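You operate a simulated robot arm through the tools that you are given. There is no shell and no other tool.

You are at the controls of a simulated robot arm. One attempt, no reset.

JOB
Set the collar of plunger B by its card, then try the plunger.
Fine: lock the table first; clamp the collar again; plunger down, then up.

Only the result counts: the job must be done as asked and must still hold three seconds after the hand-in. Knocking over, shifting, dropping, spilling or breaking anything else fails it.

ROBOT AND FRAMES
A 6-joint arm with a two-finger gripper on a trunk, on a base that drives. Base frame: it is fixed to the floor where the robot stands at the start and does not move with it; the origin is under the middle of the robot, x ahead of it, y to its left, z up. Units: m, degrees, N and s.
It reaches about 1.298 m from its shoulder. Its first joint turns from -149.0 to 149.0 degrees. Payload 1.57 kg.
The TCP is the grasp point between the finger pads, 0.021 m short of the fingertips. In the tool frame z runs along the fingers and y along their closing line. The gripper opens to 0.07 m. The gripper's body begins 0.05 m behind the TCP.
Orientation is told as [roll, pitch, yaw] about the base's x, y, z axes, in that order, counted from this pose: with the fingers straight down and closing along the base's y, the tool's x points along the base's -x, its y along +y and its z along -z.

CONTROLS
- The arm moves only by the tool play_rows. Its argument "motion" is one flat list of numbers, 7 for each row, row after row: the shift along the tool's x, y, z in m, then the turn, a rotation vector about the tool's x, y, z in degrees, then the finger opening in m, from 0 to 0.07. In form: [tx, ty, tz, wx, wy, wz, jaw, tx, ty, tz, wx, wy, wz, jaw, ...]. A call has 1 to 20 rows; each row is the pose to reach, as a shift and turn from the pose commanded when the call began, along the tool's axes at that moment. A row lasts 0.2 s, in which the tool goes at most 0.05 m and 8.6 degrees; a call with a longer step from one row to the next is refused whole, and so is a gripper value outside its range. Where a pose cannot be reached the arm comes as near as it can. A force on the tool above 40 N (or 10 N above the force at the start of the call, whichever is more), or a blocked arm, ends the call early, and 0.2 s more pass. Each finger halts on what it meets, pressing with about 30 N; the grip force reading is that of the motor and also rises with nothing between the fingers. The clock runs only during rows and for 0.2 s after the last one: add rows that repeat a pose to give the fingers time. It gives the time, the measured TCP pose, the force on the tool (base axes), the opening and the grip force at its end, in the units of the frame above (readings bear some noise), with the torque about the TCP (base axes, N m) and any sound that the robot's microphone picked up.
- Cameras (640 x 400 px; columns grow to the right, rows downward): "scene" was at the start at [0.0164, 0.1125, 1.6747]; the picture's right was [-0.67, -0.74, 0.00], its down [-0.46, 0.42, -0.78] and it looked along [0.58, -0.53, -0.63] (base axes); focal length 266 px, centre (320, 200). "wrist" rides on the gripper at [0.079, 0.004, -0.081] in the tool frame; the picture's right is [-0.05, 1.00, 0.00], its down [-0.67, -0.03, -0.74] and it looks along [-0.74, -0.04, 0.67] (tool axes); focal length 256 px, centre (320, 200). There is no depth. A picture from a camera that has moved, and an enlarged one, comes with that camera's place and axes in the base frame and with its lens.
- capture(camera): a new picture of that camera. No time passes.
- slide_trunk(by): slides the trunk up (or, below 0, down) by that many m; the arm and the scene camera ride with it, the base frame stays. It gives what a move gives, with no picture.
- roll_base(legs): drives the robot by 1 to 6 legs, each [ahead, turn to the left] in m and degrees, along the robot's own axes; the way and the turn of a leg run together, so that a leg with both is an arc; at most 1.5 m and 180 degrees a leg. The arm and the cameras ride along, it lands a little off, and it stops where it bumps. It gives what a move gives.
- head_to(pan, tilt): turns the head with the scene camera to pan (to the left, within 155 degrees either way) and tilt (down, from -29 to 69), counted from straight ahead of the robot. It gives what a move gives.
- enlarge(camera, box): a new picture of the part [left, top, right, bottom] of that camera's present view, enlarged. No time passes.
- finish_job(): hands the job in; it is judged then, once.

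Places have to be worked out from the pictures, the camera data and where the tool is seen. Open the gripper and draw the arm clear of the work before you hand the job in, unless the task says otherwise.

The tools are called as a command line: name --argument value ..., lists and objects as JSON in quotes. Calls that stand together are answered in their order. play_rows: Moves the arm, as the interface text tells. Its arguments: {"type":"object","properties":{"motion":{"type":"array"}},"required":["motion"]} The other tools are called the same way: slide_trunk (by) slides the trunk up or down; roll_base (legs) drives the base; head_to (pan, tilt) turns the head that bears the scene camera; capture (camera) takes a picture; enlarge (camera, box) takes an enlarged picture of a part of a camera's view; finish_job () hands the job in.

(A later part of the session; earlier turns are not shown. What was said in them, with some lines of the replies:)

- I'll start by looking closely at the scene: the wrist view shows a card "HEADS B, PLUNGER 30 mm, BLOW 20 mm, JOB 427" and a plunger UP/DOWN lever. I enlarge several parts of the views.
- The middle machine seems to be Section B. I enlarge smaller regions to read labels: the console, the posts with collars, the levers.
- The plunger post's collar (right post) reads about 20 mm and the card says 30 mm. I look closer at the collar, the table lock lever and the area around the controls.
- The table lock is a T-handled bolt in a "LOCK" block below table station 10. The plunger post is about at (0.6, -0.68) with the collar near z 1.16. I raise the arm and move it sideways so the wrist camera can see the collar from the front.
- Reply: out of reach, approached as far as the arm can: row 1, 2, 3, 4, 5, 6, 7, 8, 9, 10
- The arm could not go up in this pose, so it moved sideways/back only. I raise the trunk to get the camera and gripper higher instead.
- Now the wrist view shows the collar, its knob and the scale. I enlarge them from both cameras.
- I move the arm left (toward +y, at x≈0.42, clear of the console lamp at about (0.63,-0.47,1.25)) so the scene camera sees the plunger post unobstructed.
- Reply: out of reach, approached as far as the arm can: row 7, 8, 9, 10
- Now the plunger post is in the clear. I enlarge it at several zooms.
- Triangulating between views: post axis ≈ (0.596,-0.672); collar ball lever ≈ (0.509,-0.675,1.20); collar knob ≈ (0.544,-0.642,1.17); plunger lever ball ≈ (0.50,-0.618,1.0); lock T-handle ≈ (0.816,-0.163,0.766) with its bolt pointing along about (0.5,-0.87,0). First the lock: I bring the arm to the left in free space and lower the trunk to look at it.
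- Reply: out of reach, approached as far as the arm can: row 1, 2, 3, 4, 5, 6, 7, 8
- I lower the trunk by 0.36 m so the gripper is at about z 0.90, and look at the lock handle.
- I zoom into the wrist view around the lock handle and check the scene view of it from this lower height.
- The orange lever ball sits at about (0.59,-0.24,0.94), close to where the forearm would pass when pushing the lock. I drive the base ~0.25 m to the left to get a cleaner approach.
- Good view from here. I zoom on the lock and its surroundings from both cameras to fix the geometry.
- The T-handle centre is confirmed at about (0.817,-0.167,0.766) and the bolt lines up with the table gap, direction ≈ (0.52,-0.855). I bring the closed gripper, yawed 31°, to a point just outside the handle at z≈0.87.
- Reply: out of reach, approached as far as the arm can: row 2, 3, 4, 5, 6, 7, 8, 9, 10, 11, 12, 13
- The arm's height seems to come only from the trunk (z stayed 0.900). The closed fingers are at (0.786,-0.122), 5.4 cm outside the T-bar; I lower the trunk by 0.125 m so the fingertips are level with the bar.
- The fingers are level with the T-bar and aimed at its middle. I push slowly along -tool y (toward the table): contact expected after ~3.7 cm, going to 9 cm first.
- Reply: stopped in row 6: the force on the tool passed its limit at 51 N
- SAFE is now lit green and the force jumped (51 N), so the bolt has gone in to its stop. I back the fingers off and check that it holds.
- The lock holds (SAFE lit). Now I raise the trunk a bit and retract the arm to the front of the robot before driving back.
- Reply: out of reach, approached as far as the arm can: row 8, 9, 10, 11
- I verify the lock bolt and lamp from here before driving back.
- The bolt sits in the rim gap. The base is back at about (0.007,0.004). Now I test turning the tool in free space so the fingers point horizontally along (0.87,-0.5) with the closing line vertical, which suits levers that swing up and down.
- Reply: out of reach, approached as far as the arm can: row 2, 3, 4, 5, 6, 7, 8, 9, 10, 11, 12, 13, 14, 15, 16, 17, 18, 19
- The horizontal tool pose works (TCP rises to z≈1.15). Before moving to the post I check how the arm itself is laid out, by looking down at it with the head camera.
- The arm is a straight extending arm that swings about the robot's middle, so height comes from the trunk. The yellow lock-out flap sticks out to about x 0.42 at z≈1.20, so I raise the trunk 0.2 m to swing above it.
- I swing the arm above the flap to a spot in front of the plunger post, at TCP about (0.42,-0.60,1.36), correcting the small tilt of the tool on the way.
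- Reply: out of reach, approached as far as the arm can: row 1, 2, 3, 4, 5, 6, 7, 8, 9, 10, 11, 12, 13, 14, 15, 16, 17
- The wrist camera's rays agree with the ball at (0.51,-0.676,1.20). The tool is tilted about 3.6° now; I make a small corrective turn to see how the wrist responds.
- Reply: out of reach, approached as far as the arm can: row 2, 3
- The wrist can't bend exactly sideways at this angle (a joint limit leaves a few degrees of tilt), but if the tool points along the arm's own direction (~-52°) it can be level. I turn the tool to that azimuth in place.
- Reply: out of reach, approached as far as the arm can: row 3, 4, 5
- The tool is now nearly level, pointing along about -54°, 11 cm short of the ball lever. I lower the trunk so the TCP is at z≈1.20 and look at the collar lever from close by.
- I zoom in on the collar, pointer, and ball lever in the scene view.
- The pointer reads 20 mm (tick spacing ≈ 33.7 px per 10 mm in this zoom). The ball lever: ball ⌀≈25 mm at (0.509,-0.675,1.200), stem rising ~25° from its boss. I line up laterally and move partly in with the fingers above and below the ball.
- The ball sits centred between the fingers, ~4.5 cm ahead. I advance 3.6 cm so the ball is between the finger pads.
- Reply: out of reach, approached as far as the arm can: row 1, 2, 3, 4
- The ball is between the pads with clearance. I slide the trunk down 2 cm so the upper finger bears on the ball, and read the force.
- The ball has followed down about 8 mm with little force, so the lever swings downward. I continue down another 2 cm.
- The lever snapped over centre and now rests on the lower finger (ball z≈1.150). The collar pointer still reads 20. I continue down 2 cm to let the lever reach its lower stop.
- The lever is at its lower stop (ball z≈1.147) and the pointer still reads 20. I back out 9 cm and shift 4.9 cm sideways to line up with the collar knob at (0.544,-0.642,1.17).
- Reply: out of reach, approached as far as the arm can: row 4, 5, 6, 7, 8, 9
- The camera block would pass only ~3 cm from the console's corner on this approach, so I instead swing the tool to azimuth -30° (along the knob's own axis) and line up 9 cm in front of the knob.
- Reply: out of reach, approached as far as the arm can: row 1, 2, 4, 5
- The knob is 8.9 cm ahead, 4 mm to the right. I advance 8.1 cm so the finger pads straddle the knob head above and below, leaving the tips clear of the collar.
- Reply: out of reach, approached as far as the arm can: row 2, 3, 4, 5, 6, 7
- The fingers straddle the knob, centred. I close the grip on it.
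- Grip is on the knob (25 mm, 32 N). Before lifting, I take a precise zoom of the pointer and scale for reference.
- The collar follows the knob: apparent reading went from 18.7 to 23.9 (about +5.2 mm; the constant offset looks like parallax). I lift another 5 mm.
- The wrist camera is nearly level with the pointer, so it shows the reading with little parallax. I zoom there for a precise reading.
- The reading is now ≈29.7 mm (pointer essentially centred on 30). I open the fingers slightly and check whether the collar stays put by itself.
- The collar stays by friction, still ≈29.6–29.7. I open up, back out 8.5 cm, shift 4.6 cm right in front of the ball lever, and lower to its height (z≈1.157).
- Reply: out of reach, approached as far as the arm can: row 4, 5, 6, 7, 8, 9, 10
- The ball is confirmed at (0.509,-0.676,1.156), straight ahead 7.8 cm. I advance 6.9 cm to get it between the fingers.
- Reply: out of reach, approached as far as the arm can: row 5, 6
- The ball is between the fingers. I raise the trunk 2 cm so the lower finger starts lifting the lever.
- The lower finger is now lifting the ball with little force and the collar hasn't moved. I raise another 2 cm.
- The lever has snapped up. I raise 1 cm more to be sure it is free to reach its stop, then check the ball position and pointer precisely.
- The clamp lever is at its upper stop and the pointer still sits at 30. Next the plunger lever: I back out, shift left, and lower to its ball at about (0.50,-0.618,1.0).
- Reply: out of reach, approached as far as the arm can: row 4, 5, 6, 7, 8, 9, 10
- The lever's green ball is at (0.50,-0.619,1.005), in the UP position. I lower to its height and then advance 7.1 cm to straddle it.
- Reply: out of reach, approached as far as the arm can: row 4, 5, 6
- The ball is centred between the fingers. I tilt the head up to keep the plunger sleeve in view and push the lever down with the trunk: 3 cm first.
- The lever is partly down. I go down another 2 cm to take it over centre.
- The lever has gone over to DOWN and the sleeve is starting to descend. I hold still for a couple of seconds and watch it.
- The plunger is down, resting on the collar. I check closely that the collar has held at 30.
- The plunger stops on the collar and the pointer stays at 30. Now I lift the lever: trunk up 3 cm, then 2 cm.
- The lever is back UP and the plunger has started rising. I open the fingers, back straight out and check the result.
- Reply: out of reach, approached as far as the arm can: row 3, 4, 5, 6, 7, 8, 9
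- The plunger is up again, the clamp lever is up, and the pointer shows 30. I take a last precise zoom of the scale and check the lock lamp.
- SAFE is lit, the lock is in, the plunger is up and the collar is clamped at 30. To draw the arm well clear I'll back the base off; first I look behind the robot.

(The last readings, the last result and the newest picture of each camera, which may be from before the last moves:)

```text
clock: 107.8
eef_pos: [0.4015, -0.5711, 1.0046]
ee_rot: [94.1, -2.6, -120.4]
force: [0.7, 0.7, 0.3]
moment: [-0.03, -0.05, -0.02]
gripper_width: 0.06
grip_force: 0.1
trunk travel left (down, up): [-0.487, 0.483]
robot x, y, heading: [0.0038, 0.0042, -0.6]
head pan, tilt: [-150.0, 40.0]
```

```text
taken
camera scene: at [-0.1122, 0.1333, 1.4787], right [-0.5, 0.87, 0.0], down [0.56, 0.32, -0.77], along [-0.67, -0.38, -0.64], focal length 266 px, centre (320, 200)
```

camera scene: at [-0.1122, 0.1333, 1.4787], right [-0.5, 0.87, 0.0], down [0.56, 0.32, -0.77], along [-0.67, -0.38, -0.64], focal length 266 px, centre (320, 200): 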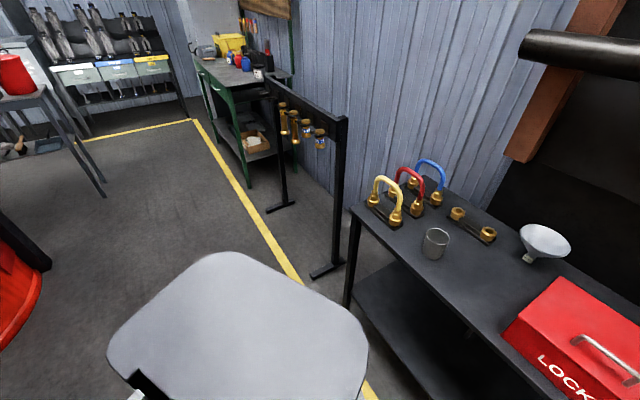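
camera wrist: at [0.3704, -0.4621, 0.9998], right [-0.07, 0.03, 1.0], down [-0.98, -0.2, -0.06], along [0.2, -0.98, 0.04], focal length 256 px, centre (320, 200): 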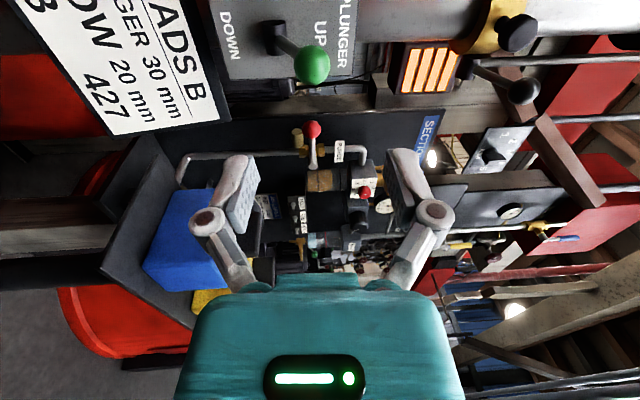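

There is a table close behind, so I won't drive back. Instead I'll raise the arm straight up out of the work area; first I check the padlock shelf right of the gripper and the overall state.

head_to --pan -48 --tilt 42

capture --camera "scene"

enlarge --camera "scene" --box '[310, 90, 440, 190]'

```text
clock: 109.6
eef_pos: [0.3998, -0.5724, 1.005]
ee_rot: [94.1, -2.5, -120.4]
force: [-0.6, -0.1, -0.5]
moment: [-0.04, -0.02, 0.01]
gripper_width: 0.0601
grip_force: 0.0
trunk travel left (down, up): [-0.487, 0.483]
robot x, y, heading: [0.003, 0.0062, -0.0]
head pan, tilt: [-48.0, 42.0]
```

```text
taken
camera scene: at [0.0172, 0.113, 1.4758], right [-0.75, -0.66, 0.0], down [-0.44, 0.5, -0.74], along [0.49, -0.56, -0.67], focal length 266 px, centre (320, 200)
```

scene: 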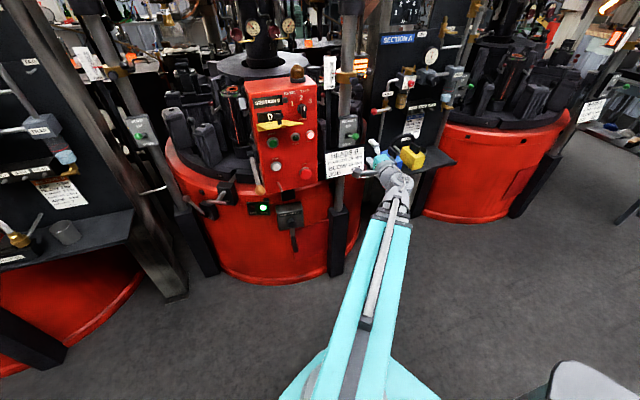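

```text
4.00 times, centred on (375, 140) of scene
camera zoom: at [0.0172, 0.113, 1.4758], right [-0.75, -0.66, 0.0], down [-0.44, 0.5, -0.74], along [0.49, -0.56, -0.67], focal length 1064 px, centre (100, 440)
```

zoom: 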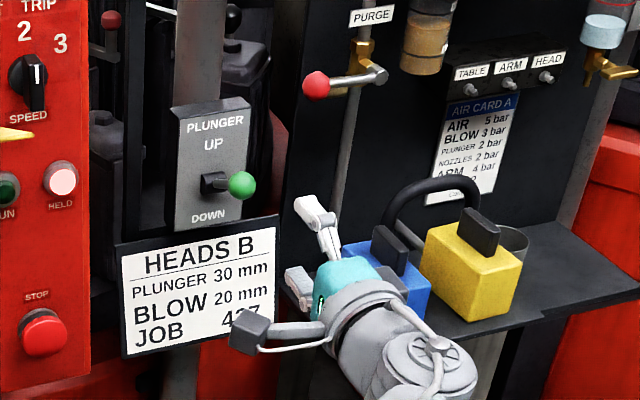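

Everything next to the gripper is undisturbed. I raise the trunk 0.3 m, lifting the open gripper straight up and clear.

slide_trunk --by 0.3

capture --camera "scene"

enlarge --camera "scene" --box '[300, 100, 420, 220]'

enlarge --camera "scene" --box '[190, 190, 320, 290]'

```text
clock: 112.6
eef_pos: [0.4014, -0.5716, 1.3049]
ee_rot: [94.1, -2.5, -120.4]
force: [-0.2, -0.3, 0.3]
moment: [-0.03, -0.01, 0.03]
gripper_width: 0.0602
grip_force: 0.0
trunk travel left (down, up): [-0.787, 0.183]
robot x, y, heading: [0.0067, 0.006, -0.3]
head pan, tilt: [-48.0, 42.0]
```

```text
taken
camera scene: at [0.0172, 0.113, 1.7758], right [-0.75, -0.66, 0.0], down [-0.44, 0.5, -0.74], along [0.49, -0.56, -0.67], focal length 266 px, centre (320, 200)
```

scene: 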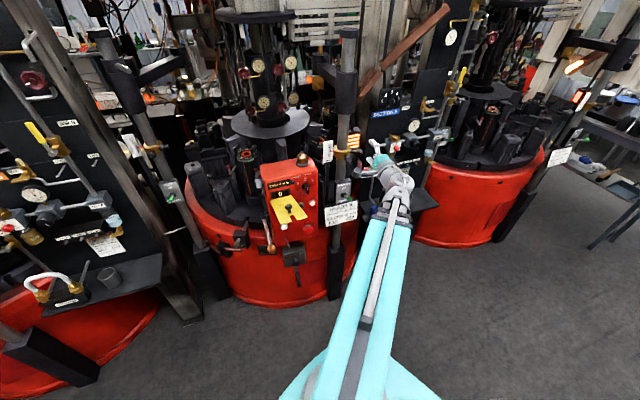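

```text
3.33 times, centred on (360, 160) of scene
camera zoom: at [0.0172, 0.113, 1.7758], right [-0.75, -0.66, 0.0], down [-0.44, 0.5, -0.74], along [0.49, -0.56, -0.67], focal length 887 px, centre (187, 333)
```

zoom: 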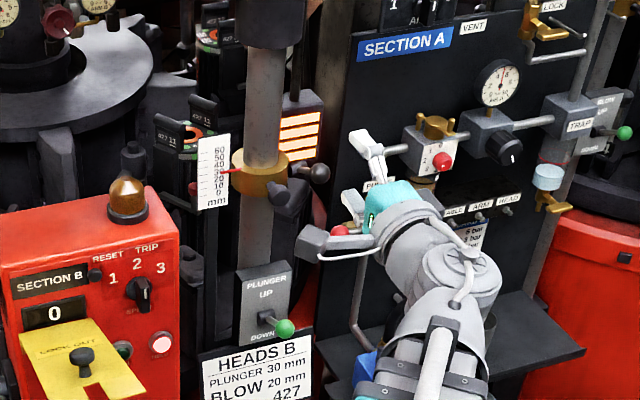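

```text
4.00 times, centred on (255, 240) of scene
camera zoom: at [0.0172, 0.113, 1.7758], right [-0.75, -0.66, 0.0], down [-0.44, 0.5, -0.74], along [0.49, -0.56, -0.67], focal length 1064 px, centre (580, 40)
```

zoom: 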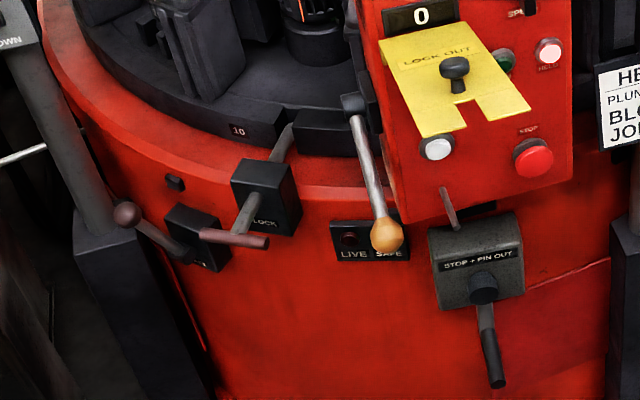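

Final state: the lock bolt is in the table gap and the LIVE lamp is out. The collar is clamped with the pointer at 30, and the plunger lever is UP with the plunger raised. The gripper is open and clear, so I hand in the job.

finish_job

```text
The job is handed in.
```

The job is handed in: plunger B's collar is set to 30 mm, as its card says, and the plunger has been tried down and up.

- **Table lock:** I pushed the bolt in first, until it hit its stop. The lamp changed from LIVE to SAFE, and the bolt was still in the table gap at the end.
- **Collar:** It started at 20 mm. I loosened the clamp, raised the collar about 10 mm and clamped it again. My camera readings put it within about half a millimetre of 30.
- **Plunger:** With the lever down, the plunger came down onto the collar, and the pointer stayed at 30. With the lever back up, the plunger rose fully.

At hand-in the gripper was open and raised clear of the work. I saw nothing else moved or knocked.
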